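You operate a simulated robot arm through the tools that you are given. There is no shell and no other tool. Be economical: measure what you need, move in short steps, check, and stop when the job is done.

Carry out the task below with a simulated robot arm. There is one attempt and no reset: what you move stays moved.

JOB
Start the golf game: cartridge into the console, console on, input 1, television on.
Fine: leave the other cartridges and the plugs.

The check looks at the end state, three seconds after you hand in, the way a careful person would. Anything else that was tipped, shoved, dropped, spilled or broken makes it a failure.

ROBOT AND FRAMES
A 6-joint arm with a two-finger parallel gripper, fixed in place. Base frame: the origin is at the foot of the arm, x ahead of it, y to its left, z up. Lengths are in mm, angles in rad, forces in N, time in s.
Its first joint turns from -1.152 to 1.152 rad. Payload 2.7 kg.
Tool frame: the origin (TCP) lies between the finger pads and is the grasp point; the fingertips stand 23 mm ahead of it; z points along the fingers, y is the line along which they close. Largest opening 94 mm; finger width 38, thickness 10; the body of the gripper, 54 by 96 mm, starts 39 mm behind the TCP.
Orientation is that of the tool frame in the base frame, as a unit quaternion [w, x, y, z]. With the fingers straight down and closing along the base's y, the tool's x points along the base's -x, its y along +y and its z along -z.

CONTROLS
- The arm moves only by the tool servo_tool. Its argument "increments" is a list of rows, each a list of 7 numbers: the shift along the base's x, y, z in mm, then the turn, a rotation vector about the base's x, y, z in rad, then the opening, from 0 (shut) to 1 (fully open). In form: [[tx, ty, tz, rx, ry, rz, grip], ...]. A call has 1 to 8 rows; each row is the pose to reach, as a shift and turn from the pose commanded when the call began. Each row takes 0.2 s and may step no farther than 50 mm and 0.15 rad from the row before; otherwise, or with a gripper value out of range, the whole call is refused. Where a pose cannot be reached the arm comes as near as it can. A force on the tool above 40 N (or 10 N above the force at the start of the call, whichever is more), or a blocked arm, ends the call early, and 0.2 s more pass. Each finger travels about 45 mm/s and halts on what it meets, pressing with about 25 N; the grip force reading is that of the motor and also rises with nothing between the fingers. The clock runs only during rows and for 0.2 s after the last one: add rows that repeat a pose to give the fingers time. It gives the time, the measured TCP pose, the force on the tool (base axes), the opening and the grip force at its end, in the units of the frame above (readings bear some noise).
- Cameras (640 x 400 px; columns grow to the right, rows downward): "scene" is fixed at [46.2, -422.6, 1391.3]; the picture's right is [0.95, -0.32, 0.00], its down [-0.22, -0.65, -0.73] and it looks along [0.23, 0.69, -0.69] (base axes); focal length 310 px, centre (320, 200). "wrist" rides on the gripper at [-39, 0, -44] in the tool frame; the picture's right is [0.00, -1.00, 0.00], its down [0.97, 0.00, -0.24] and it looks along [0.24, 0.00, 0.97] (tool axes); focal length 218 px, centre (320, 200).
- capture(camera): a new picture of that camera. No time passes.
- measure_at(camera, pixels): for up to 12 pixels [column, row] of the newest picture of that camera ("zoom" is the newest enlarged one), the place [x, y, z] in the base frame of the surface seen there, good to about 3 mm. No time passes.
- inspect(camera, box): a new picture of the part [left, top, right, bottom] of that camera's present view, enlarged. No time passes.
- job_done(): hands the job in; it is judged then, once.

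Go step by step. Measure first, check grasps and placings, and put right what went wrong. The budget is 80 turns and 54 pictures, counting those below and the enlarged ones. Unless the task says otherwise, let go and move clear before handing in, and close with one line.

The tools are called after "Emit:" as a command line: name --pt "numbers of a row" for each row, then --argument value for the rest, lists and objects as JSON in quotes. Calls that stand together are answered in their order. servo_tool: Moves the arm, as the interface text tells. Its arguments: {"type":"object","properties":{"increments":{"type":"array","items":{"type":"array","items":{"type":"number"}}}},"required":["increments"]} The other tools are called the same way: capture (camera) takes a picture; measure_at (camera, pixels) gives the place of the surface under pixels of a picture; inspect (camera, box) takes an enlarged picture of a part of a camera's view; job_done () hands the job in.

At the start:

```text
t: 0.0
tool_pos: [475.5, -27.7, 1026.0]
ee_rot: [0.001, -0.001, 1.0, -0.001]
force: [-0.5, 0.1, -0.4]
opening: 93.8
gripper_force: 0.2
```

scene: 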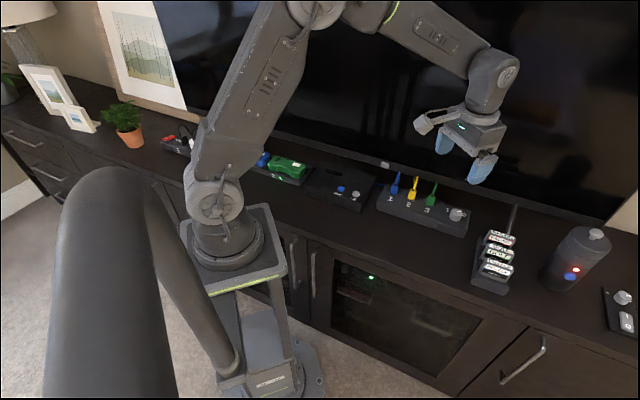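
wrist: 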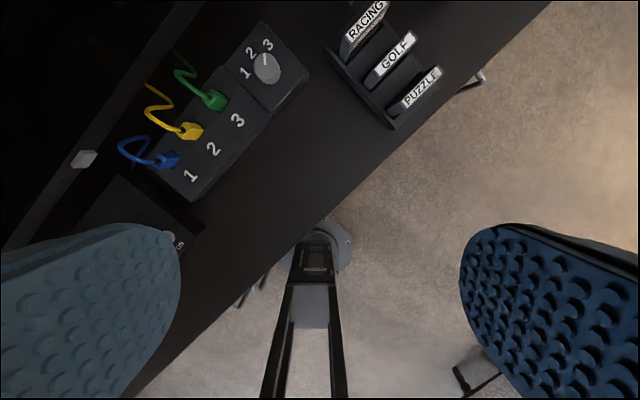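

The overview shows the console near scene (340,188), the input selector at (425,205), and cartridges at (495,260). I'll enlarge those areas.

Emit:
inspect --camera "scene" --box '[240, 130, 400, 230]'

Emit:
inspect --camera "scene" --box '[370, 150, 530, 300]'

Emit:
inspect --camera "scene" --box '[520, 210, 640, 340]'

Emit:
inspect --camera "wrist" --box '[60, 0, 460, 250]'

```text
4.00 times, centred on (320, 180) of scene
```

zoom: 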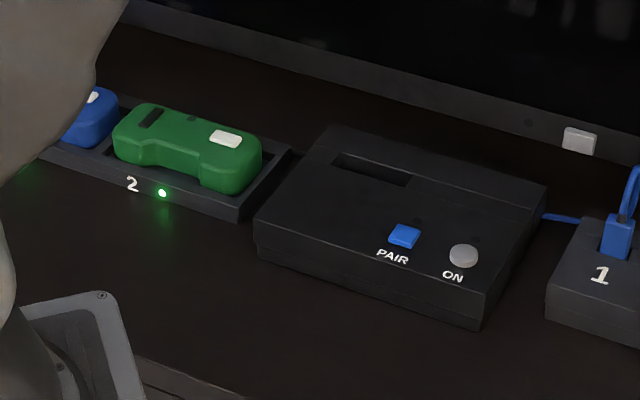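

```text
2.67 times, centred on (450, 225) of scene
```

zoom: 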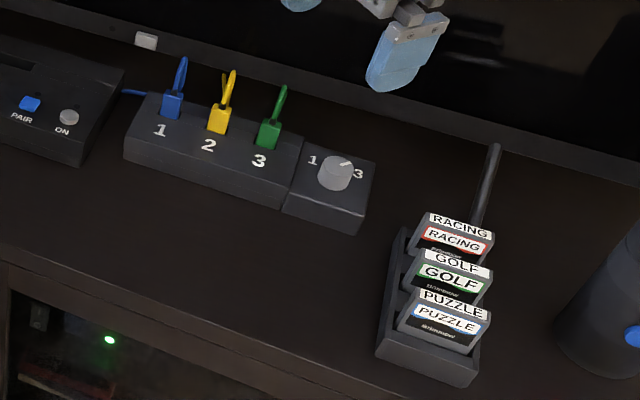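

```text
3.08 times, centred on (580, 275) of scene
```

zoom: 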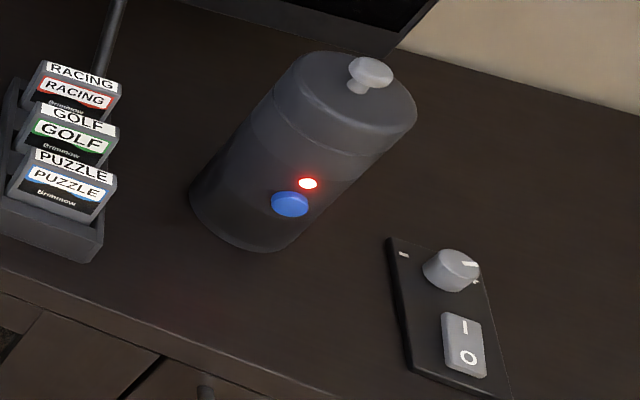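

```text
1.60 times, centred on (260, 125) of wrist
```

zoom: 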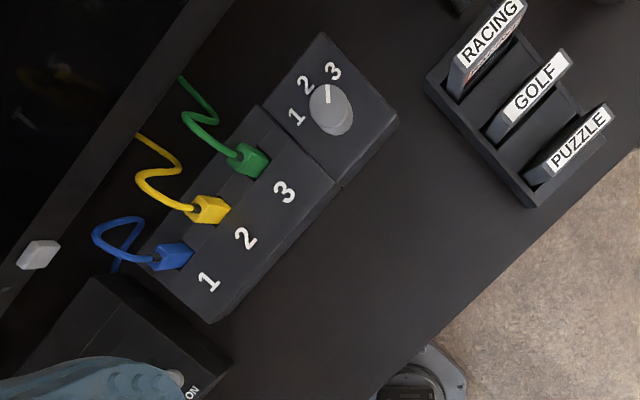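

The console slot, ON button, TV button (white block at scene ~(384,165)), the knob and the golf cartridge are identified. I'll measure them.

Emit:
inspect --camera "scene" --box '[300, 140, 400, 220]'

Emit:
measure_at --camera "scene" --pixels '[[355, 194], [341, 189], [323, 169], [342, 175], [384, 165], [454, 214], [493, 250], [484, 250], [499, 254], [492, 253], [320, 190], [376, 180]]'

Emit:
measure_at --camera "wrist" --pixels '[[395, 54], [372, 80], [411, 37], [267, 67], [84, 159], [365, 25], [422, 88], [389, 126], [290, 105], [380, 120], [400, 68], [240, 40]]'

```text
5.00 times, centred on (350, 180) of scene
```

zoom: 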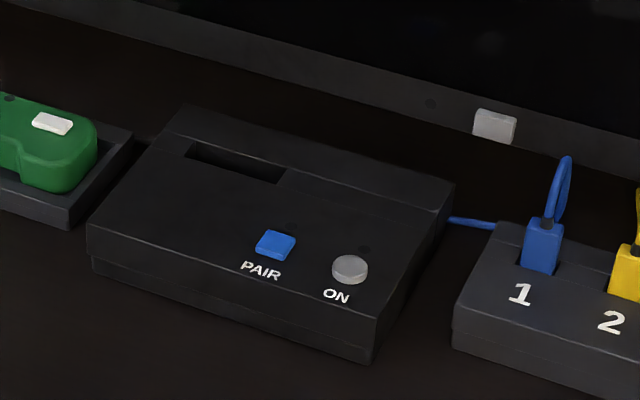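

```text
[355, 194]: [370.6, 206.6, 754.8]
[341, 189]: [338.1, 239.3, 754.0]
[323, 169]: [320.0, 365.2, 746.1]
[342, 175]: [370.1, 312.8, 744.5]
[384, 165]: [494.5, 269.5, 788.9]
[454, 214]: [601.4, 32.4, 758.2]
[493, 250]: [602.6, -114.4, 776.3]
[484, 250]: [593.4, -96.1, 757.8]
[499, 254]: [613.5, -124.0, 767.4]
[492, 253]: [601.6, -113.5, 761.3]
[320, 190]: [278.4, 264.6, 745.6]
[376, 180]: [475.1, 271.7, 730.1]
```

```text
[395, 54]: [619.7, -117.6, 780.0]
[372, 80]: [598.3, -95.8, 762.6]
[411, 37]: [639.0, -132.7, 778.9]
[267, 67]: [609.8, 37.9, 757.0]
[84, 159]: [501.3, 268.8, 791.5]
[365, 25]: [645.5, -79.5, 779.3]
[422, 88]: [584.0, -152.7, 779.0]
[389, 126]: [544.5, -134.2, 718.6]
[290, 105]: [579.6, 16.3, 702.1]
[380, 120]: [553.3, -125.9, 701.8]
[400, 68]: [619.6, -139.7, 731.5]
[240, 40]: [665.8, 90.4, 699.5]
```

Furniture lies at 45° in the base frame (right = (0.7,-0.7), back = (0.7,0.7)). The cabinet top is at about z=701. Golf's top is near (617,-115,779). I'll turn the tool -45° so it closes across the cartridge's thickness, and move toward the rack for a closer look.

Emit:
servo_tool --pt "15 -10 -20 0 0 -0.131 1" --pt "30 -20 -40 0 0 -0.262 1" --pt "45 -30 -60 0 0 -0.393 1" --pt "60 -40 -80 0 0 -0.524 1" --pt "75 -50 -100 0 0 -0.655 1" --pt "90 -60 -120 0 0 -0.785 1"

Emit:
capture --camera "wrist"

```text
t: 1.4
tool_pos: [566.2, -88.2, 906.4]
ee_rot: [0.0, 0.383, 0.924, 0.0]
force: [-0.5, 0.3, -0.1]
opening: 93.9
gripper_force: 0.0
```

```text
46 pictures are left
```

wrist: 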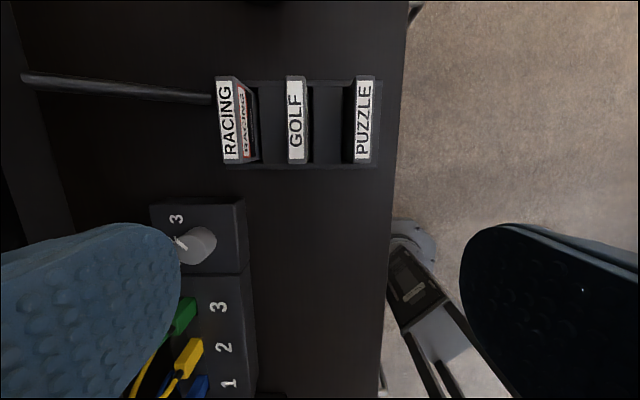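

Rotation was reached exactly and the rack is seen square-on, with golf at (296,120). I'll measure the cartridge tops, gaps and rack.

Emit:
measure_at --camera "wrist" --pixels '[[296, 80], [296, 120], [296, 160], [289, 120], [304, 120], [364, 120], [357, 120], [335, 120], [270, 120], [220, 120], [328, 165], [247, 125]]'

Emit:
inspect --camera "wrist" --box '[200, 60, 400, 185]'

```text
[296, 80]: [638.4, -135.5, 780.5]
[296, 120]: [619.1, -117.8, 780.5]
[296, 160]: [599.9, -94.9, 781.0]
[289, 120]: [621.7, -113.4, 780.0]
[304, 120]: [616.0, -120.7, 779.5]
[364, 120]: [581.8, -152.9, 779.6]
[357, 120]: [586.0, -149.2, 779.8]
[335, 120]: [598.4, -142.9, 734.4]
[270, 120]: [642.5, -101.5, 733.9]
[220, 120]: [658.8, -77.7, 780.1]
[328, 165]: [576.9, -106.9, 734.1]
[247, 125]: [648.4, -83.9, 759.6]
```

```text
3.20 times, centred on (300, 122) of wrist
```

zoom: 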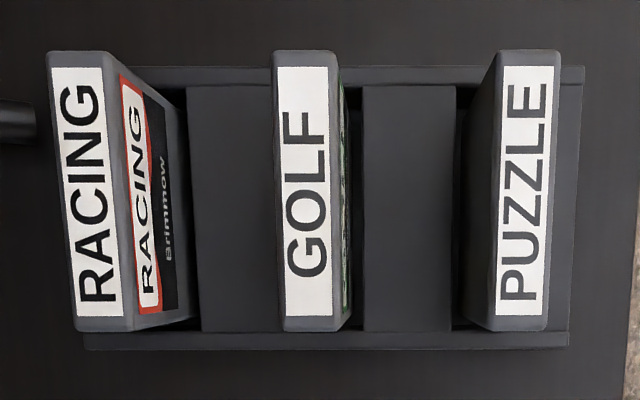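

Golf's top runs (639,-136)–(600,-95), about 16 mm thick, centre (619,-116,780), with 46 mm above the rack. I'll narrow the opening to 42 mm, move above it and check before descending.

Emit:
servo_tool --pt "18 -9 -15 0 0 0 0.45" --pt "36 -18 -30 0 0 0 0.45" --pt "53 -28 -50 0 0 0 0.45" --pt "53 -28 -75 0 0 0 0.45" --pt "53 -28 -75 0 0 0 0.45"

Emit:
capture --camera "wrist"

```text
t: 2.6
tool_pos: [617.2, -116.4, 831.3]
ee_rot: [0.001, 0.383, 0.924, -0.001]
force: [0.0, -0.3, 0.7]
opening: 42.1
gripper_force: 0.0
```

```text
44 pictures are left
```

wrist: 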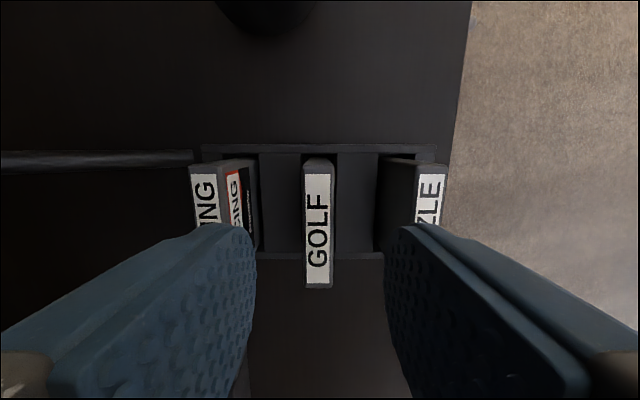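

Golf is centred between the fingers (col ~318) with clear gaps each side. Descending to z≈769.

Emit:
servo_tool --pt "1 0 -20 0 0 0 0.45" --pt "1 0 -40 0 0 0 0.45" --pt "1 0 -62 0 0 0 0.45" --pt "1 0 -62 0 0 0 0.45"

Emit:
capture --camera "wrist"

```text
t: 3.6
tool_pos: [617.3, -118.1, 768.1]
ee_rot: [0.002, 0.383, 0.924, 0.0]
force: [-0.2, 0.3, 1.0]
opening: 42.3
gripper_force: 0.0
```

```text
43 pictures are left
```

wrist: 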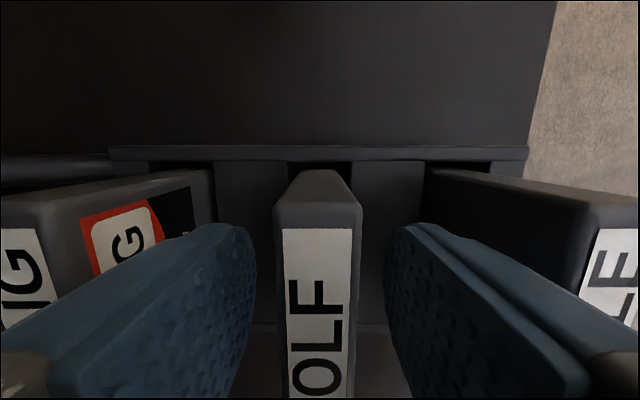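

The fingers straddle golf evenly and are clear of the neighbours. Closing.

Emit:
servo_tool --pt "0 0 0 0 0 0 0" --pt "0 0 0 0 0 0 0" --pt "0 0 0 0 0 0 0" --pt "0 0 0 0 0 0 0" --pt "0 0 0 0 0 0 0"

```text
t: 4.8
tool_pos: [618.9, -116.8, 768.3]
ee_rot: [0.001, 0.382, 0.924, -0.001]
force: [-0.2, -0.7, -0.4]
opening: 14.2
gripper_force: 24.9
```

Gripped at 14.2 mm with 25 N. I'll lift straight up.

Emit:
servo_tool --pt "0 0 15 0 0 0 0" --pt "0 0 40 0 0 0 0" --pt "0 0 75 0 0 0 0" --pt "0 0 110 0 0 0 0" --pt "0 0 140 0 0 0 0"

Emit:
capture --camera "scene"

```text
t: 6.0
tool_pos: [618.9, -116.4, 909.0]
ee_rot: [0.0, 0.383, 0.924, -0.001]
force: [-0.2, 1.0, 0.2]
opening: 14.3
gripper_force: 24.9
```

```text
42 pictures are left
```

scene: 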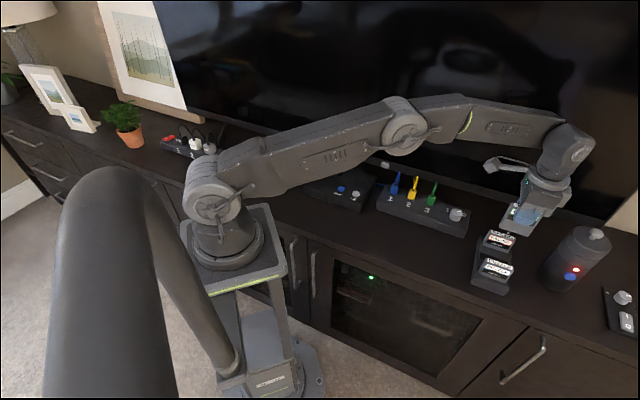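

Golf came out cleanly and the neighbours stand as before. I'll carry it high and parallel to the TV, to a spot left of the console where the wrist camera can see the slot.

Emit:
servo_tool --pt "-28 33 5 0 0 0 0" --pt "-56 65 10 0 0 0 0" --pt "-84 98 15 0 0 0 0" --pt "-112 130 20 0 0 0 0" --pt "-140 163 25 0 0 0 0" --pt "-168 195 25 0 0 0 0" --pt "-196 228 25 0 0 0 0"

Emit:
servo_tool --pt "-28 33 0 0 0 0 0" --pt "-56 65 0 0 0 0 0" --pt "-84 98 0 0 0 0 0" --pt "-112 130 0 0 0 0 0" --pt "-140 163 0 0 0 0 0" --pt "-168 195 0 0 0 0 0" --pt "-196 228 0 0 0 0 0"

Emit:
capture --camera "wrist"

Emit:
capture --camera "scene"

```text
t: 7.6
tool_pos: [423.1, 112.2, 934.7]
ee_rot: [0.001, 0.383, 0.924, 0.0]
force: [-0.3, 0.6, 0.0]
opening: 14.5
gripper_force: 25.0
```

```text
t: 9.2
tool_pos: [226.1, 339.2, 934.2]
ee_rot: [0.0, 0.383, 0.924, 0.0]
force: [-1.8, 0.5, -0.3]
opening: 14.3
gripper_force: 25.3
```

```text
41 pictures are left
```

wrist: 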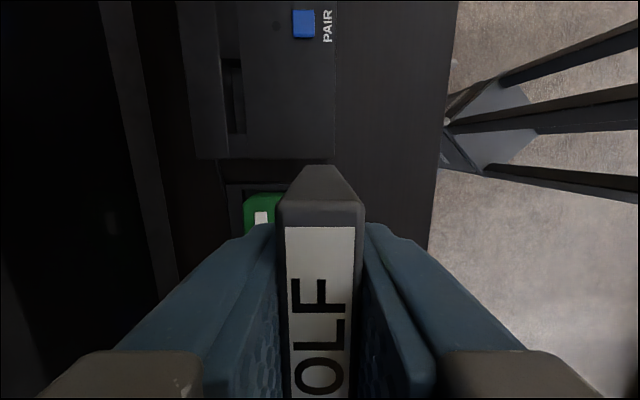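

```text
40 pictures are left
```

scene: 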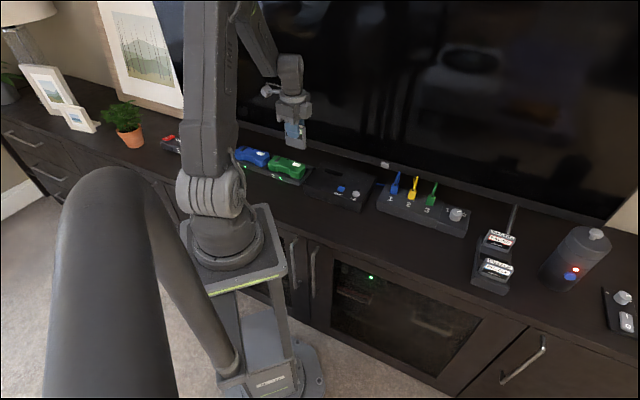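

The slot shows in the wrist view at columns 222–245, rows 58–134. I'll zoom in and measure its corners.

Emit:
inspect --camera "wrist" --box '[160, 40, 320, 140]'

Emit:
inspect --camera "scene" --box '[250, 90, 390, 210]'

Emit:
measure_at --camera "wrist" --pixels '[[216, 90], [230, 90], [240, 90], [252, 90], [232, 52], [232, 65], [235, 128], [235, 140], [205, 90], [195, 157], [245, 157], [130, 90]]'

```text
4.00 times, centred on (240, 90) of wrist
```

zoom: 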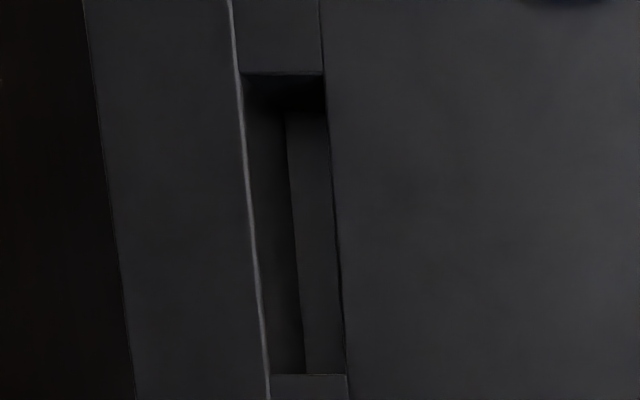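

```text
3.33 times, centred on (320, 150) of scene
```

zoom: 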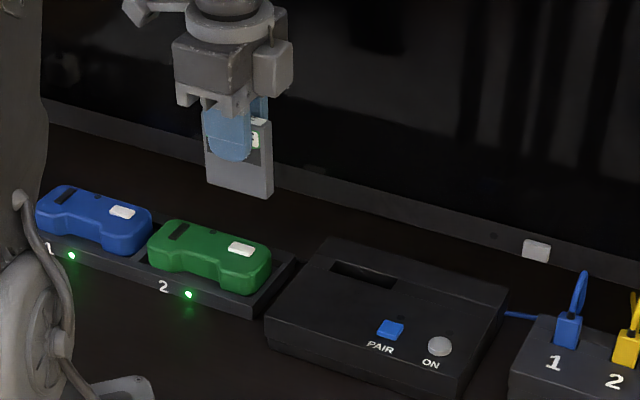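

```text
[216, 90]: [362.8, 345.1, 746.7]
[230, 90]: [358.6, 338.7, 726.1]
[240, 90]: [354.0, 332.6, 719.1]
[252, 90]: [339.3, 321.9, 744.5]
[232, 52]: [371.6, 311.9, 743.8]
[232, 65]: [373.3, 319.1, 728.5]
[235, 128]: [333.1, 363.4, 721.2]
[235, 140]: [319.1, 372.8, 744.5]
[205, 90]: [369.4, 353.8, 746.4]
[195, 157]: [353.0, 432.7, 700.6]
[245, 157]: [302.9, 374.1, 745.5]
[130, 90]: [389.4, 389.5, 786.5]
```

The slot mouth is about 68×19.6 mm at z≈745, with its floor at about 719 and centre at (347,339). The TV face is about 65 mm behind that centre, so the gripper body fits. Next I'll check the held cartridge's bottom edge.

Emit:
measure_at --camera "scene" --pixels '[[287, 142], [287, 143], [295, 145], [304, 147], [304, 148], [301, 127], [384, 165]]'

```text
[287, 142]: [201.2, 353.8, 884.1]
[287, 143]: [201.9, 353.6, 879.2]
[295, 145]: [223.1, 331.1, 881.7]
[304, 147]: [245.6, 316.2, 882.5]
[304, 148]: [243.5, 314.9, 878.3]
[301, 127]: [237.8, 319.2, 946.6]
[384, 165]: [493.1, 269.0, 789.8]
```

The cartridge bottom is 57 mm below the TCP and it hangs square and centred, so it should seat at TCP z≈776. I'll move over the slot and stop above it.

Emit:
servo_tool --pt "40 0 0 0 0 0 0" --pt "80 -0.5 0 0 0 0 0" --pt "120.9 -0.6 0 0 0 0 0" --pt "120.9 -0.6 -40 0 0 0 0" --pt "120.9 -0.6 -80 0 0 0 0" --pt "120.9 -0.6 -112 0 0 0 0" --pt "120.9 -0.6 -112 0 0 0 0"

Emit:
inspect --camera "scene" --box '[280, 110, 408, 190]'

Emit:
capture --camera "wrist"

```text
t: 10.8
tool_pos: [348.8, 337.8, 821.7]
ee_rot: [0.001, 0.383, 0.924, 0.0]
force: [0.5, -0.4, -0.3]
opening: 14.2
gripper_force: 25.1
```

```text
5.00 times, centred on (344, 150) of scene
```

zoom: 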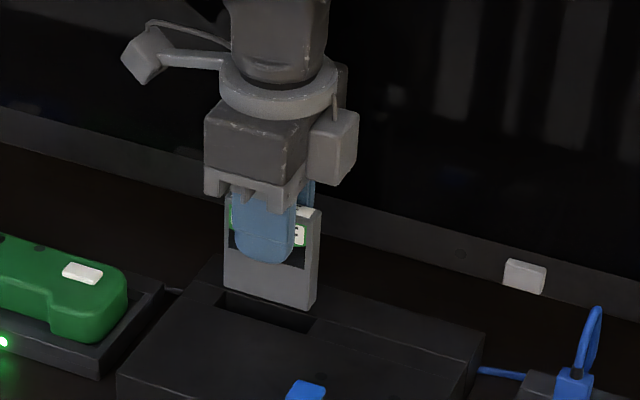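

```text
36 pictures are left
```

wrist: 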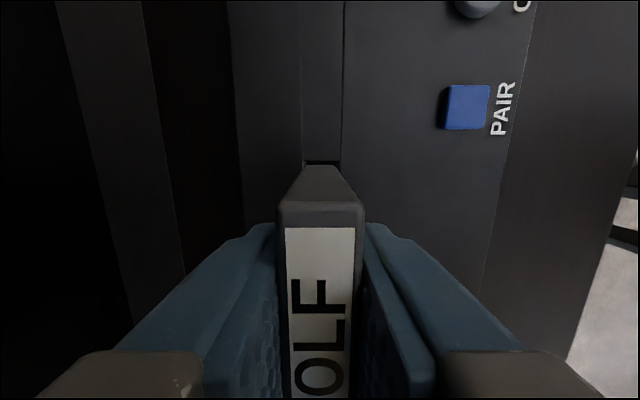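

The slot edges at columns 304 and 341 bracket the cartridge. The slot centre is about 0.7 mm nearer and 2 mm left of the tool. I'll correct that and lower slowly into the slot.

Emit:
servo_tool --pt "-1.9 0.9 0 0 0 0 0" --pt "-1.9 0.9 -12 0 0 0 0" --pt "-1.9 0.9 -20 0 0 0 0" --pt "-1.9 0.9 -28 0 0 0 0" --pt "-1.9 0.9 -34 0 0 0 0" --pt "-1.9 0.9 -34 0 0 0 0"

Emit:
inspect --camera "scene" --box '[280, 110, 408, 190]'

```text
t: 12.2
tool_pos: [346.8, 341.2, 787.3]
ee_rot: [0.0, 0.383, 0.924, -0.001]
force: [-1.2, 0.7, -0.1]
opening: 14.3
gripper_force: 24.2
```

```text
5.00 times, centred on (344, 150) of scene
```

zoom: 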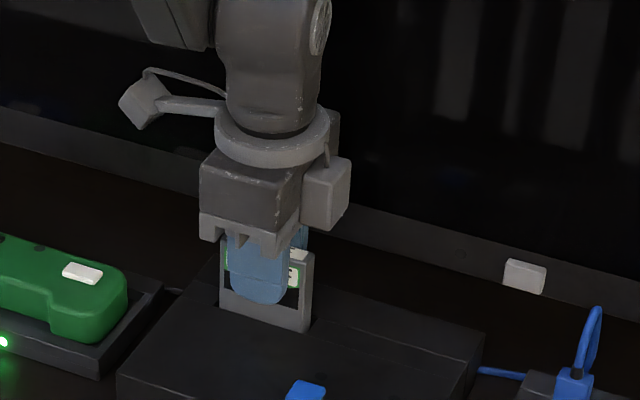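

The cartridge is entering the slot with no contact force. I'll lower it gently to the floor (TCP ~776) and watch the force.

Emit:
servo_tool --pt "0 0 -4 0 0 0 0" --pt "0 0 -7 0 0 0 0" --pt "0 0 -10 0 0 0 0" --pt "0 0 -12 0 0 0 0" --pt "0 0 -13 0 0 0 0"

```text
t: 13.3
tool_pos: [346.6, 340.7, 779.8]
ee_rot: [0.002, 0.381, 0.925, 0.002]
force: [0.2, -0.5, 3.2]
opening: 14.4
gripper_force: 24.5
stopped in row 5: the force on the tool passed its limit (the readings are from after the stop); the commanded pose is now the measured one
```

The push met firm resistance at z≈780, about the expected seat. I'll look at the cartridge.

Emit:
inspect --camera "scene" --box '[296, 140, 376, 190]'

Emit:
capture --camera "wrist"

```text
8.00 times, centred on (336, 165) of scene
```

zoom: 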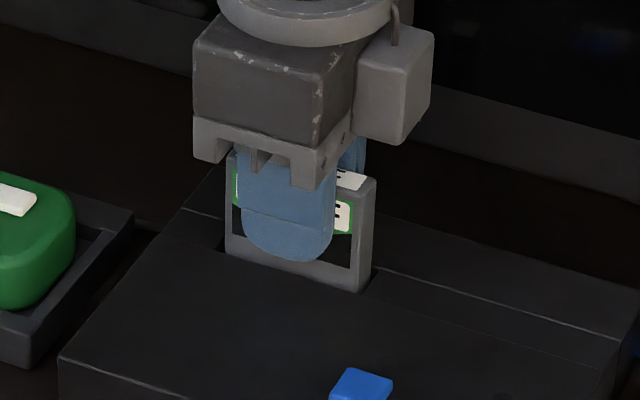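

```text
33 pictures are left
```

wrist: 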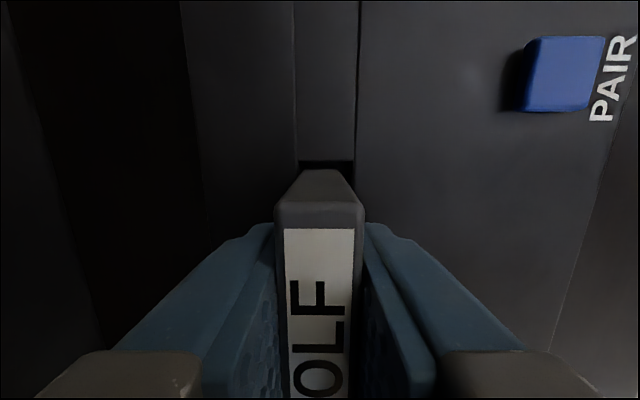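

I'll measure the cartridge's top and slot floor level to judge the seating.

Emit:
measure_at --camera "zoom" --pixels '[[350, 182], [367, 185], [365, 275], [300, 272], [340, 285]]'

Emit:
measure_at --camera "wrist" --pixels '[[320, 300], [320, 240], [310, 164], [345, 164], [320, 100], [400, 100]]'

Emit:
servo_tool --pt "0 0 -1.5 0 0 0 0" --pt "0 0 -3 0 0 0 0" --pt "0 0 -4 0 0 0 0"

```text
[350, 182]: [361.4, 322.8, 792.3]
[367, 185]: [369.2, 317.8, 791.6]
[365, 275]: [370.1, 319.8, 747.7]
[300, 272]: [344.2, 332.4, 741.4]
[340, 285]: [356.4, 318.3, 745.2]
```

```text
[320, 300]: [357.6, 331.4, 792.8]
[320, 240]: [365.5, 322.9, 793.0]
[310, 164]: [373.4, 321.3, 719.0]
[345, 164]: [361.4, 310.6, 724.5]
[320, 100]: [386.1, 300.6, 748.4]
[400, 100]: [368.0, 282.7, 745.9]
```

```text
t: 13.9
tool_pos: [347.8, 341.1, 780.1]
ee_rot: [0.002, 0.382, 0.924, 0.002]
force: [-4.6, -3.1, 8.2]
opening: 14.7
gripper_force: 25.5
stopped in row 3: the force on the tool passed its limit (the readings are from after the stop); the commanded pose is now the measured one
```

It is firm at 780, but the wrist view shows the slot centre (col 327) about 2.5 mm nearer than the cartridge (col 319), so it may be rubbing the back wall. I'll lift slightly, centre it, and press again.

Emit:
servo_tool --pt "0 0 6 0 0 0 0" --pt "-1.8 -1.8 6 0 0 0 0" --pt "-1.8 -1.8 6 0 0 0 0"

Emit:
servo_tool --pt "0 0 -3 0 0 0 0" --pt "0 0 -5 0 0 0 0" --pt "0 0 -7 0 0 0 0" --pt "0 0 -9 0 0 0 0" --pt "0 0 -11 0 0 0 0"

Emit:
capture --camera "wrist"

```text
t: 14.7
tool_pos: [346.9, 338.4, 785.6]
ee_rot: [0.002, 0.382, 0.924, 0.003]
force: [0.6, -0.4, -0.6]
opening: 14.5
gripper_force: 25.3
```

```text
t: 15.8
tool_pos: [347.9, 340.9, 779.7]
ee_rot: [0.003, 0.383, 0.924, 0.004]
force: [-2.0, -2.2, 7.1]
opening: 14.5
gripper_force: 25.4
stopped in row 5: the force on the tool passed its limit (the readings are from after the stop); the commanded pose is now the measured one
```

```text
32 pictures are left
```

wrist: 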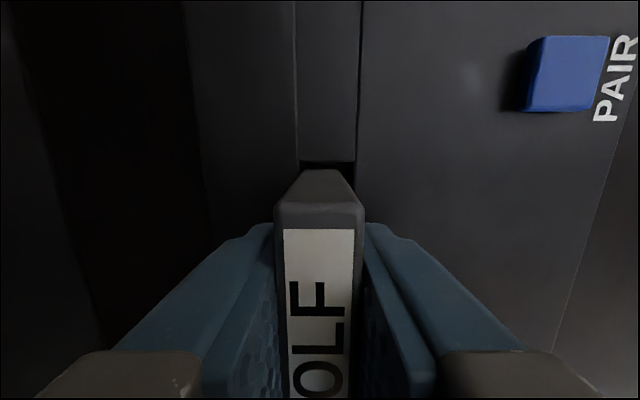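

It stops at the same height again, so this is the floor of the slot. I'll release gently and check.

Emit:
servo_tool --pt "0 0 0 0 0 0 0.2" --pt "0 0 0 0 0 0 0.35" --pt "0 0 0 0 0 0 0.4" --pt "0 0 0 0 0 0 0.4"

Emit:
capture --camera "wrist"

```text
t: 16.8
tool_pos: [348.4, 340.7, 780.2]
ee_rot: [0.003, 0.381, 0.925, 0.005]
force: [0.2, -0.2, 0.4]
opening: 37.6
gripper_force: 0.1
```

```text
31 pictures are left
```

wrist: 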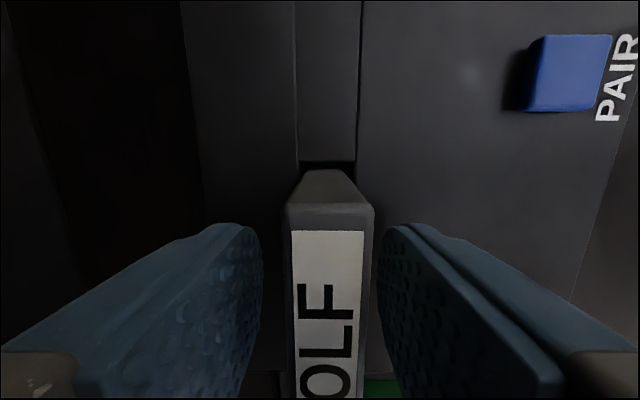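

Released; the cartridge stands on its own, so I'll rise clear and measure it.

Emit:
servo_tool --pt "-1 -1 15 0 0 0 0.45" --pt "-1 -1 40 0 0 0 0.45" --pt "-1 -1 75 0 0 0 0.45" --pt "-1 -1 75 0 0 0 0.45"

Emit:
capture --camera "wrist"

Emit:
inspect --camera "scene" --box '[296, 140, 376, 190]'

```text
t: 17.8
tool_pos: [347.4, 339.1, 854.4]
ee_rot: [0.003, 0.382, 0.924, 0.004]
force: [0.3, 0.4, -0.6]
opening: 42.2
gripper_force: 0.0
```

```text
30 pictures are left
```

wrist: 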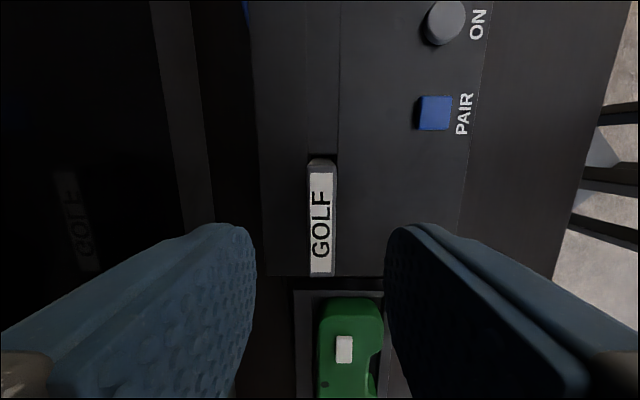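

```text
8.00 times, centred on (336, 165) of scene
```

zoom: 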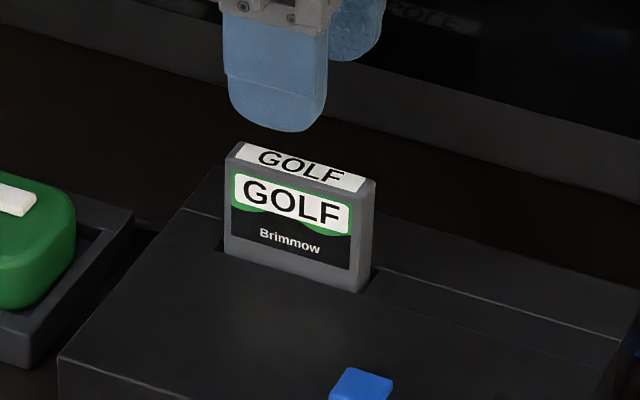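

The golf cartridge is seated upright in the slot with its label facing forward. Next is the ON button at wrist (445,23), which I'll measure along with PAIR.

Emit:
measure_at --camera "wrist" --pixels '[[447, 22], [437, 22], [456, 22], [437, 112], [450, 112], [470, 60], [322, 190], [322, 260]]'

Emit:
inspect --camera "scene" --box '[330, 150, 410, 210]'

```text
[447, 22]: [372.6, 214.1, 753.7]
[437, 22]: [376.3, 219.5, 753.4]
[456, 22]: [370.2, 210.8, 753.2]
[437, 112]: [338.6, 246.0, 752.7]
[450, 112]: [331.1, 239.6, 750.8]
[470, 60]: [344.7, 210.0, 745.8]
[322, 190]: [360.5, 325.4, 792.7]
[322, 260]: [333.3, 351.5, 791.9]
```

```text
6.67 times, centred on (370, 180) of scene
```

zoom: 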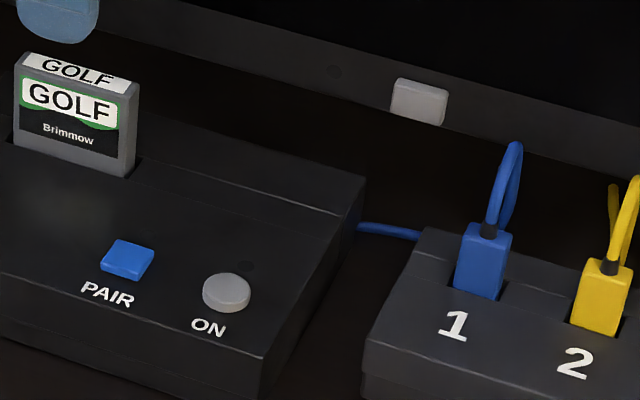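

ON's centre is at about (373,213,753.5). I'll move above it with fingers shut, tips about 15 mm over it.

Emit:
servo_tool --pt "8 -40 0 0 0 0 0.2" --pt "16 -80 0 0 0 0 0" --pt "25.6 -126 0 0 0 0 0" --pt "25.6 -126 -40 0 0 0 0" --pt "25.6 -126 -63 0 0 0 0" --pt "25.6 -126 -63 0 0 0 0"

Emit:
inspect --camera "scene" --box '[320, 140, 416, 200]'

```text
t: 19.2
tool_pos: [373.4, 211.6, 790.7]
ee_rot: [0.002, 0.382, 0.924, 0.004]
force: [-0.2, -0.1, 0.5]
opening: 0.2
gripper_force: 25.6
```

```text
6.67 times, centred on (368, 170) of scene
```

zoom: 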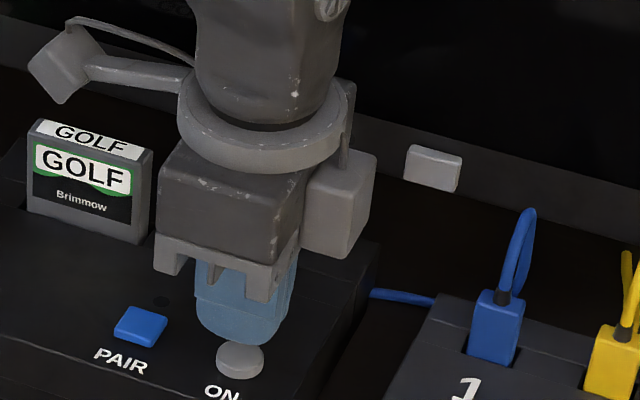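

The fingertips are above the ON button and clear of PAIR and the cartridge. Pressing down gently in small steps.

Emit:
servo_tool --pt "0 0 -8 0 0 0 0" --pt "0 0 -13 0 0 0 0" --pt "0 0 -16 0 0 0 0" --pt "0 0 -18 0 0 0 0" --pt "0 0 -20 0 0 0 0"

Emit:
inspect --camera "scene" --box '[320, 140, 416, 200]'

```text
t: 20.4
tool_pos: [372.8, 213.0, 771.1]
ee_rot: [0.003, 0.381, 0.924, 0.005]
force: [-1.0, 0.3, 4.6]
opening: 0.0
gripper_force: 25.7
```

```text
6.67 times, centred on (368, 170) of scene
```

zoom: 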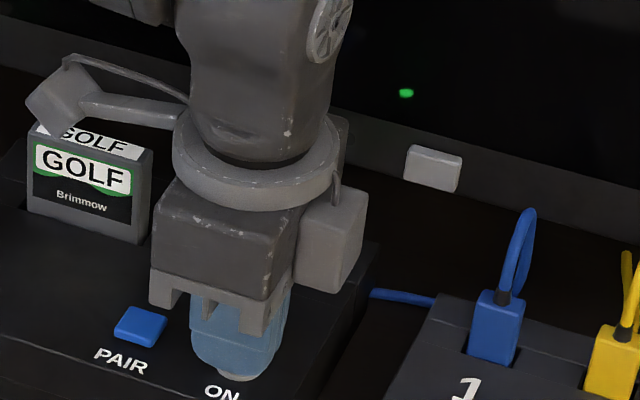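

A green reflection in the TV (zoom (405,93)) shows the console's lamp is now lit. I'll lift off and verify.

Emit:
servo_tool --pt "0 0 15 0 0 0 0" --pt "0 0 50 0 0 0 0" --pt "0 0 90 0 0 0 0"

Emit:
inspect --camera "scene" --box '[320, 140, 416, 200]'

Emit:
inspect --camera "scene" --box '[430, 190, 494, 230]'

```text
t: 21.2
tool_pos: [370.6, 214.4, 861.6]
ee_rot: [0.002, 0.382, 0.924, 0.004]
force: [0.6, -0.3, 0.5]
opening: 0.0
gripper_force: 24.7
```

```text
6.67 times, centred on (368, 170) of scene
```

zoom: 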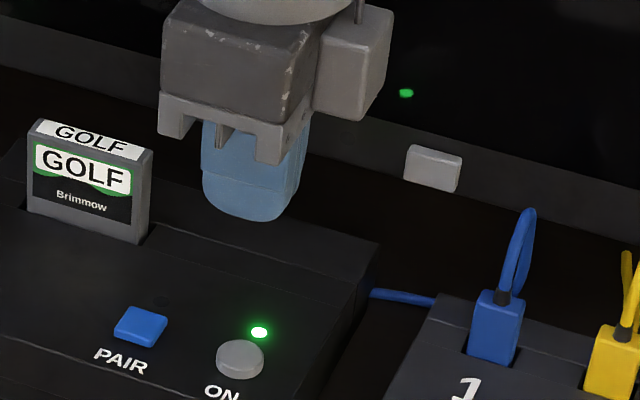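

```text
10.00 times, centred on (462, 210) of scene
```

zoom: 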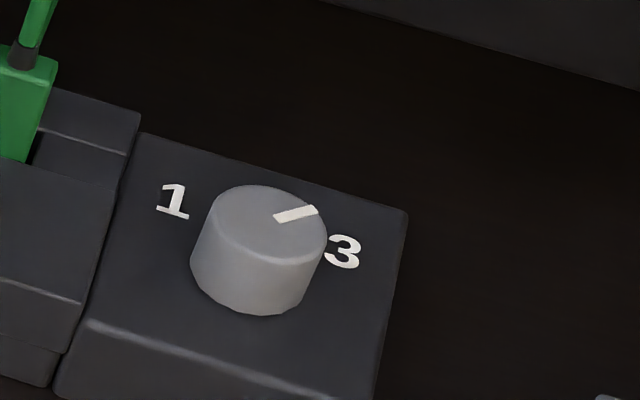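

The console's lamp is green, so it's on. The selector's marker points to 3 and needs a quarter turn counter-clockwise to 1. I'll measure plugs, cables, knob and TV button for clearances.

Emit:
inspect --camera "scene" --box '[370, 150, 482, 220]'

Emit:
capture --camera "scene"

Emit:
measure_at --camera "scene" --pixels '[[381, 165], [388, 166], [384, 163], [384, 168], [396, 175], [393, 190], [416, 180], [434, 186], [431, 200], [456, 213], [453, 219], [440, 212]]'

```text
5.71 times, centred on (426, 185) of scene
```

zoom: 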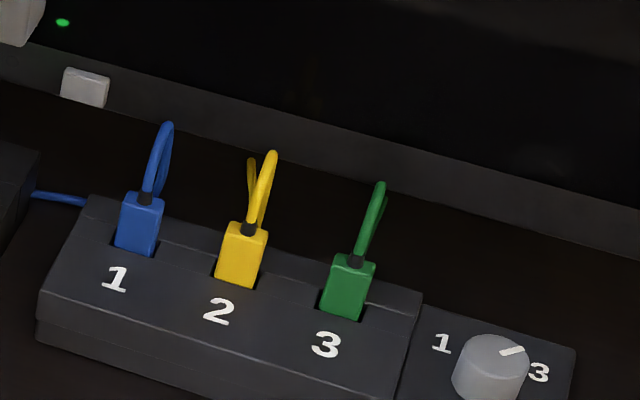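

```text
22 pictures are left
```

scene: 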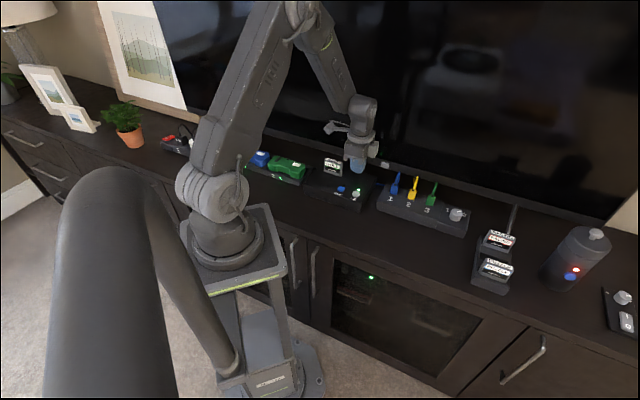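

```text
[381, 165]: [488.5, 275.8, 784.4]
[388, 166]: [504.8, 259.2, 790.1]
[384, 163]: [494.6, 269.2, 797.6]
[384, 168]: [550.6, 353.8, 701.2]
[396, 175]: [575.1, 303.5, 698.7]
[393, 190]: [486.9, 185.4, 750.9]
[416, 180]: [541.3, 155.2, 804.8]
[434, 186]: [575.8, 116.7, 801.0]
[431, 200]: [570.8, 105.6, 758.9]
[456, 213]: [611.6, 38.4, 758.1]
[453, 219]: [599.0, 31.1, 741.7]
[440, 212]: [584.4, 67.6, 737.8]
```

TV button front is at v≈540 (centre about u=161, z=789, i.e. near (496,268)), facing the room. The blue plug is ~50 mm to its right. A 45° forward-tilted tool lets only the fingertips reach the button, so I'll tilt while moving in front of it, staying high.

Emit:
servo_tool --pt "12 1 0 0.0925 -0.0925 0 0" --pt "25 1 0 0.185 -0.185 0 0" --pt "38 2 0 0.2775 -0.2775 0 0" --pt "50 3 0 0.37 -0.37 0 0" --pt "63 4 -15 0.4625 -0.4625 0 0" --pt "75.6 4.2 -31 0.555 -0.555 0 0" --pt "75.6 4.2 -31 0.555 -0.555 0 0"

Emit:
inspect --camera "scene" --box '[330, 120, 442, 190]'

Emit:
capture --camera "wrist"

```text
t: 22.8
tool_pos: [448.5, 217.8, 831.5]
ee_rot: [0.149, 0.353, 0.852, 0.358]
force: [-0.1, -0.5, 0.0]
opening: 0.0
gripper_force: 24.9
out of reach, approached as far as the arm can: row 5
```

```text
5.71 times, centred on (386, 155) of scene
```

zoom: 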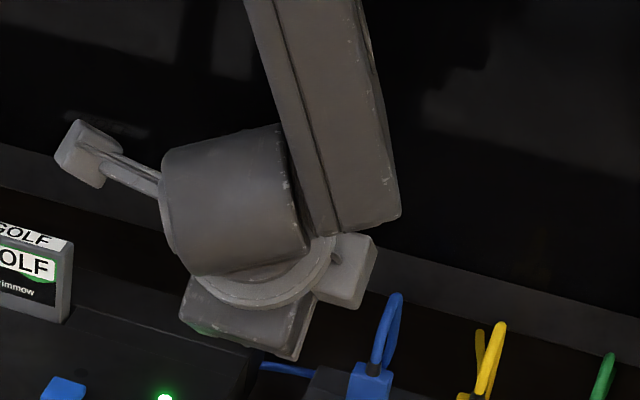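

```text
20 pictures are left
```

wrist: 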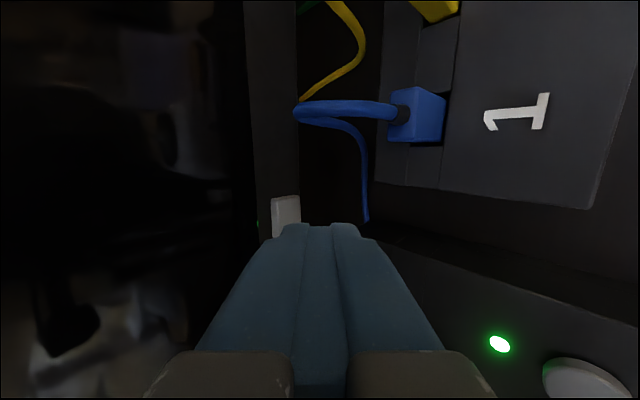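

The pose was reached with no contact forces, and the button shows at wrist (286,215) just ahead of the fingertips. I'll measure it from here, along with the blue cable.

Emit:
measure_at --camera "wrist" --pixels '[[275, 205], [286, 200], [280, 225], [295, 215], [285, 215], [262, 180], [340, 108], [305, 112], [360, 160]]'

```text
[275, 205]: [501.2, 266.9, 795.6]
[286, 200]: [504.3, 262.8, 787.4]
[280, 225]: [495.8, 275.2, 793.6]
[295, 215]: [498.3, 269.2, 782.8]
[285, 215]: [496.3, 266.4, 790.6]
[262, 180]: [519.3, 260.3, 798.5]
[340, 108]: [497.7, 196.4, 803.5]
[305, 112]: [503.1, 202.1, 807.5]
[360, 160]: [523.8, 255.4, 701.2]
```

The button centre is confirmed at about (498,268,789). I'll lower to its height at a standoff, then push forward slowly.

Emit:
servo_tool --pt "7 7 -16 0 0 0 0" --pt "14 14 -32 0 0 0 0" --pt "22 22 -32 0 0 0 0" --pt "28 28 -32 0 0 0 0" --pt "31 31 -32 0 0 0 0" --pt "31 31 -32 0 0 0 0"

Emit:
capture --camera "wrist"

Emit:
inspect --camera "scene" --box '[330, 120, 442, 190]'

```text
t: 24.2
tool_pos: [479.0, 249.1, 797.9]
ee_rot: [0.149, 0.352, 0.852, 0.357]
force: [-0.1, 0.3, -0.1]
opening: 0.0
gripper_force: 24.7
```

```text
19 pictures are left
```

wrist: 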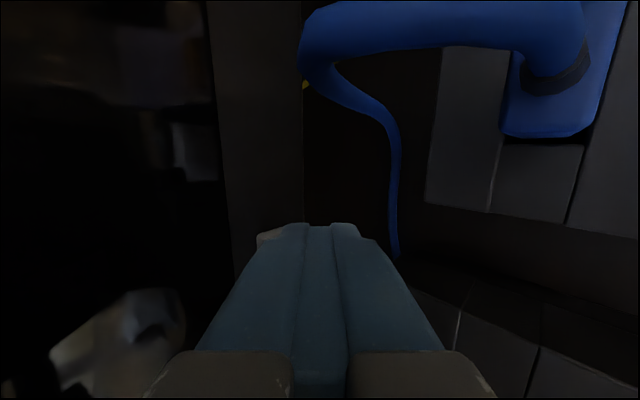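

```text
5.71 times, centred on (386, 155) of scene
```

zoom: 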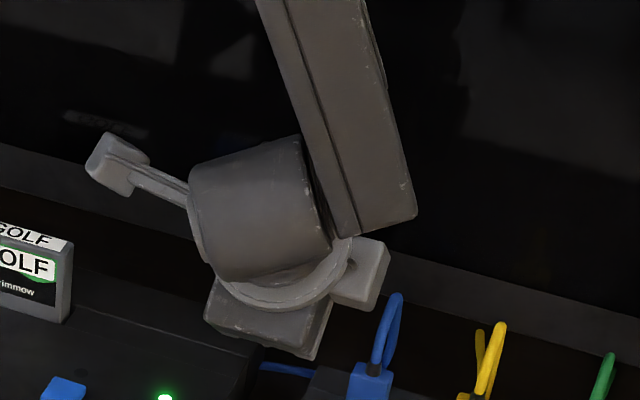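

The fingertips are just in front of the button (wrist (270,237)), and the camera clears the blue cable. Pushing forward in small steps.

Emit:
servo_tool --pt "1.4 1.4 0 0 0 0 0" --pt "2.8 2.8 0 0 0 0 0" --pt "4.2 4.2 0 0 0 0 0" --pt "5.6 5.6 0 0 0 0 0" --pt "6.5 6.5 0 0 0 0 0"

Emit:
capture --camera "scene"

```text
t: 25.4
tool_pos: [485.5, 254.8, 797.9]
ee_rot: [0.15, 0.353, 0.852, 0.356]
force: [-3.3, -3.8, 0.9]
opening: 0.0
gripper_force: 25.0
```

```text
17 pictures are left
```

scene: 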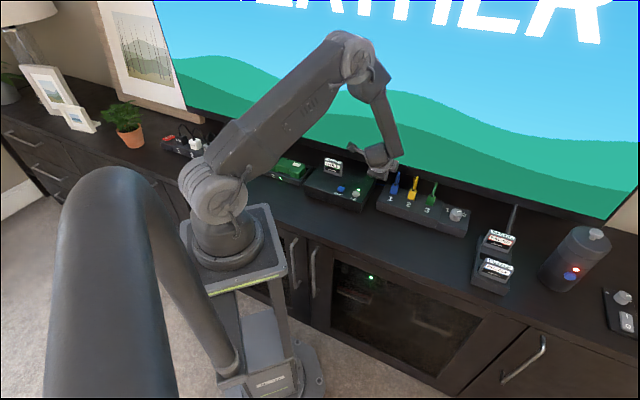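

The TV lit up with a weather channel (input 3). I'll back straight off, then raise and undo the tilt.

Emit:
servo_tool --pt "-7 -7 0 0 0 0 0" --pt "-22 -22 2 0 0 0 0" --pt "-37 -37 33 0 0 0 0" --pt "-55 -55 60 0 0 0 0" --pt "-70 -70 90 0 0 0 0"

Emit:
servo_tool --pt "0 0 5 -0.0925 0.0925 0 0" --pt "0 0 10 -0.185 0.185 0 0" --pt "0 0 15 -0.2775 0.2775 0 0" --pt "0 0 20 -0.37 0.37 0 0" --pt "0 0 20 -0.4625 0.4625 0 0" --pt "0 0 20 -0.555 0.555 0 0.3" --pt "0 0 20 -0.555 0.555 0 0.6"

```text
t: 26.6
tool_pos: [415.0, 186.5, 887.9]
ee_rot: [0.148, 0.353, 0.852, 0.357]
force: [0.9, 0.8, 0.6]
opening: 0.0
gripper_force: 24.9
```

```text
t: 28.2
tool_pos: [414.9, 184.3, 907.6]
ee_rot: [0.003, 0.382, 0.924, 0.005]
force: [0.3, -0.3, 0.2]
opening: 49.7
gripper_force: 0.1
```

Upright again. I'll move toward the selector and look at the knob from above.

Emit:
servo_tool --pt "35 -29 0 0 0 0 0.6" --pt "70 -58 0 0 0 0 0.6" --pt "105 -87 0 0 0 0 0.6" --pt "139 -116 0 0 0 0 0.6" --pt "139 -116 0 0 0 0 0.6"

Emit:
capture --camera "wrist"

```text
t: 29.4
tool_pos: [555.1, 68.8, 907.4]
ee_rot: [0.003, 0.382, 0.924, 0.005]
force: [0.0, 0.4, 0.2]
opening: 56.3
gripper_force: 0.2
```

```text
16 pictures are left
```

wrist: 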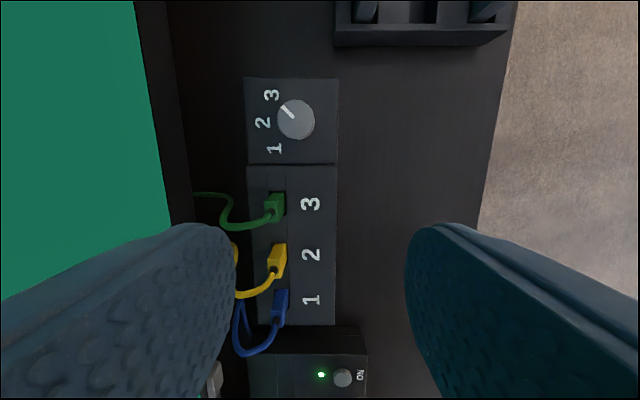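

Emit:
inspect --camera "wrist" --box '[230, 65, 358, 225]'

Emit:
measure_at --camera "wrist" --pixels '[[280, 119], [312, 119], [297, 104], [297, 135], [296, 120], [330, 120], [275, 148], [271, 94], [275, 205], [230, 215], [262, 122], [325, 155]]'

```text
2.50 times, centred on (294, 145) of wrist
```

zoom: 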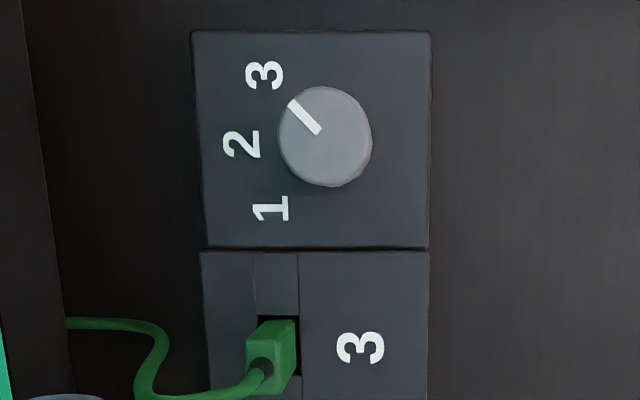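

```text
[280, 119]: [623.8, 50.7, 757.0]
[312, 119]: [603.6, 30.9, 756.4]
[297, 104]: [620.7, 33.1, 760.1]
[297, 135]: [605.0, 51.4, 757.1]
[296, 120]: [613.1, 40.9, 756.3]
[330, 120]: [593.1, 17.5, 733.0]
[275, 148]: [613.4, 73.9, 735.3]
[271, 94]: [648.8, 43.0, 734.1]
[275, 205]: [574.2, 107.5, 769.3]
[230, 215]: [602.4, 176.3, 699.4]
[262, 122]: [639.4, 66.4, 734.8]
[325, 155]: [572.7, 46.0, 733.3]
```

Knob: centre (612,40), diameter about 32, top z=757, plate z=734. "1" lies exactly along +y and the marker points +x (3), so it needs +90°. I'll move over the knob and descend around it.

Emit:
servo_tool --pt "19 -9.5 -10 0 0 0 0.6" --pt "38 -19 -30 0 0 0 0.6" --pt "57 -28.4 -60 0 0 0 0.6" --pt "57 -28.4 -90 0 0 0 0.6" --pt "57 -28.4 -90 0 0 0 0.6"

Emit:
capture --camera "wrist"

```text
t: 30.6
tool_pos: [612.0, 40.5, 818.4]
ee_rot: [0.003, 0.382, 0.924, 0.005]
force: [-0.4, -0.3, 0.3]
opening: 56.3
gripper_force: 0.0
```

```text
14 pictures are left
```

wrist: 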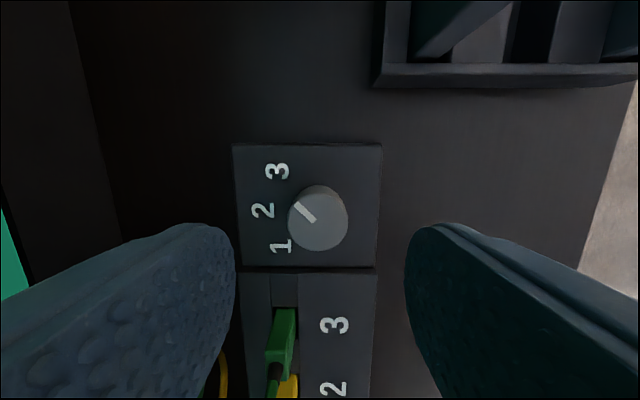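

The knob is centred in the closing direction (col ~318). I'll check the other direction with a measurement.

Emit:
measure_at --camera "wrist" --pixels '[[318, 187], [318, 195], [318, 218], [318, 235], [318, 243], [318, 247], [318, 250], [292, 215], [345, 215]]'

Emit:
inspect --camera "wrist" --box '[238, 160, 398, 260]'

```text
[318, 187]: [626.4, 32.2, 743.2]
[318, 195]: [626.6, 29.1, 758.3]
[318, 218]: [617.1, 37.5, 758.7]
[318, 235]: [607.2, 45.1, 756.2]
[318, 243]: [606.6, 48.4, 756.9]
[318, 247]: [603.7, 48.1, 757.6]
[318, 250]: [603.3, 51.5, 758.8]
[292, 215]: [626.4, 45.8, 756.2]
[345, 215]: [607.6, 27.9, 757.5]
```

```text
4.00 times, centred on (318, 210) of wrist
```

zoom: 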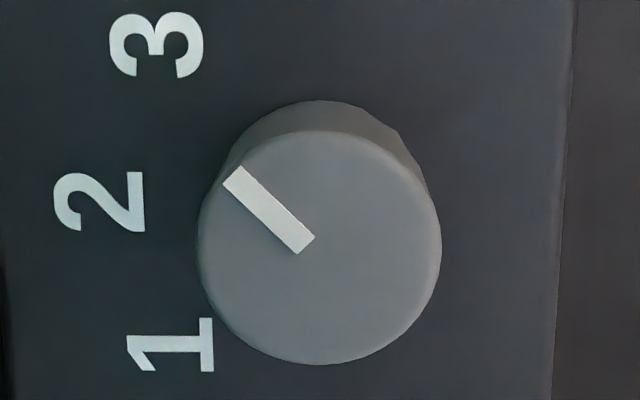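

The top face spans rows 192–251 and cols 287–348, so the knob centre is within ~1 mm. I'll nudge +1.3 mm in x, descend to z≈761 and close.

Emit:
servo_tool --pt "1.3 0 -20 0 0 0 0.6" --pt "1.3 0 -40 0 0 0 0.6" --pt "1.3 0 -57 0 0 0 0.6" --pt "1.3 0 -57 0 0 0 0.3" --pt "1.3 0 -57 0 0 0 0.2" --pt "1.3 0 -57 0 0 0 0.2" --pt "1.3 0 -57 0 0 0 0.2"

```text
t: 32.2
tool_pos: [612.3, 42.4, 761.0]
ee_rot: [0.004, 0.381, 0.924, 0.005]
force: [13.0, 8.1, -8.7]
opening: 32.1
gripper_force: 44.4
```

Gripped at 32 mm with a small sideways load, so I'll ease 1 mm toward it and begin turning counter-clockwise.

Emit:
servo_tool --pt "1 1 0 0 0 0 0.2" --pt "1 1 0 0 0 0.14 0.2" --pt "1 1 0 0 0 0.28 0.2" --pt "1 1 0 0 0 0.42 0.2" --pt "1 1 0 0 0 0.56 0.2"

Emit:
capture --camera "wrist"

```text
t: 33.4
tool_pos: [612.0, 42.1, 760.1]
ee_rot: [0.0, 0.11, 0.994, 0.004]
force: [-11.7, 0.4, 0.4]
opening: 31.7
gripper_force: 45.0
```

```text
12 pictures are left
```

wrist: 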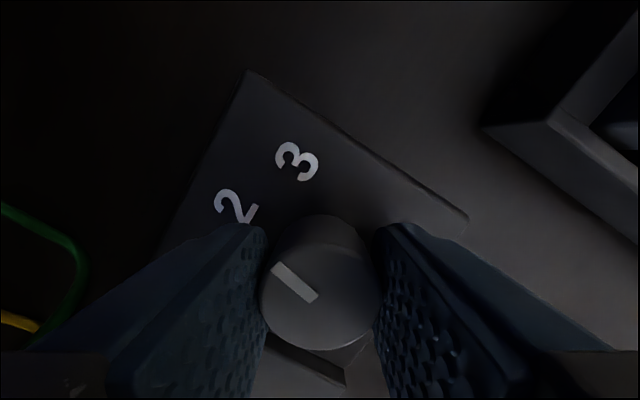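

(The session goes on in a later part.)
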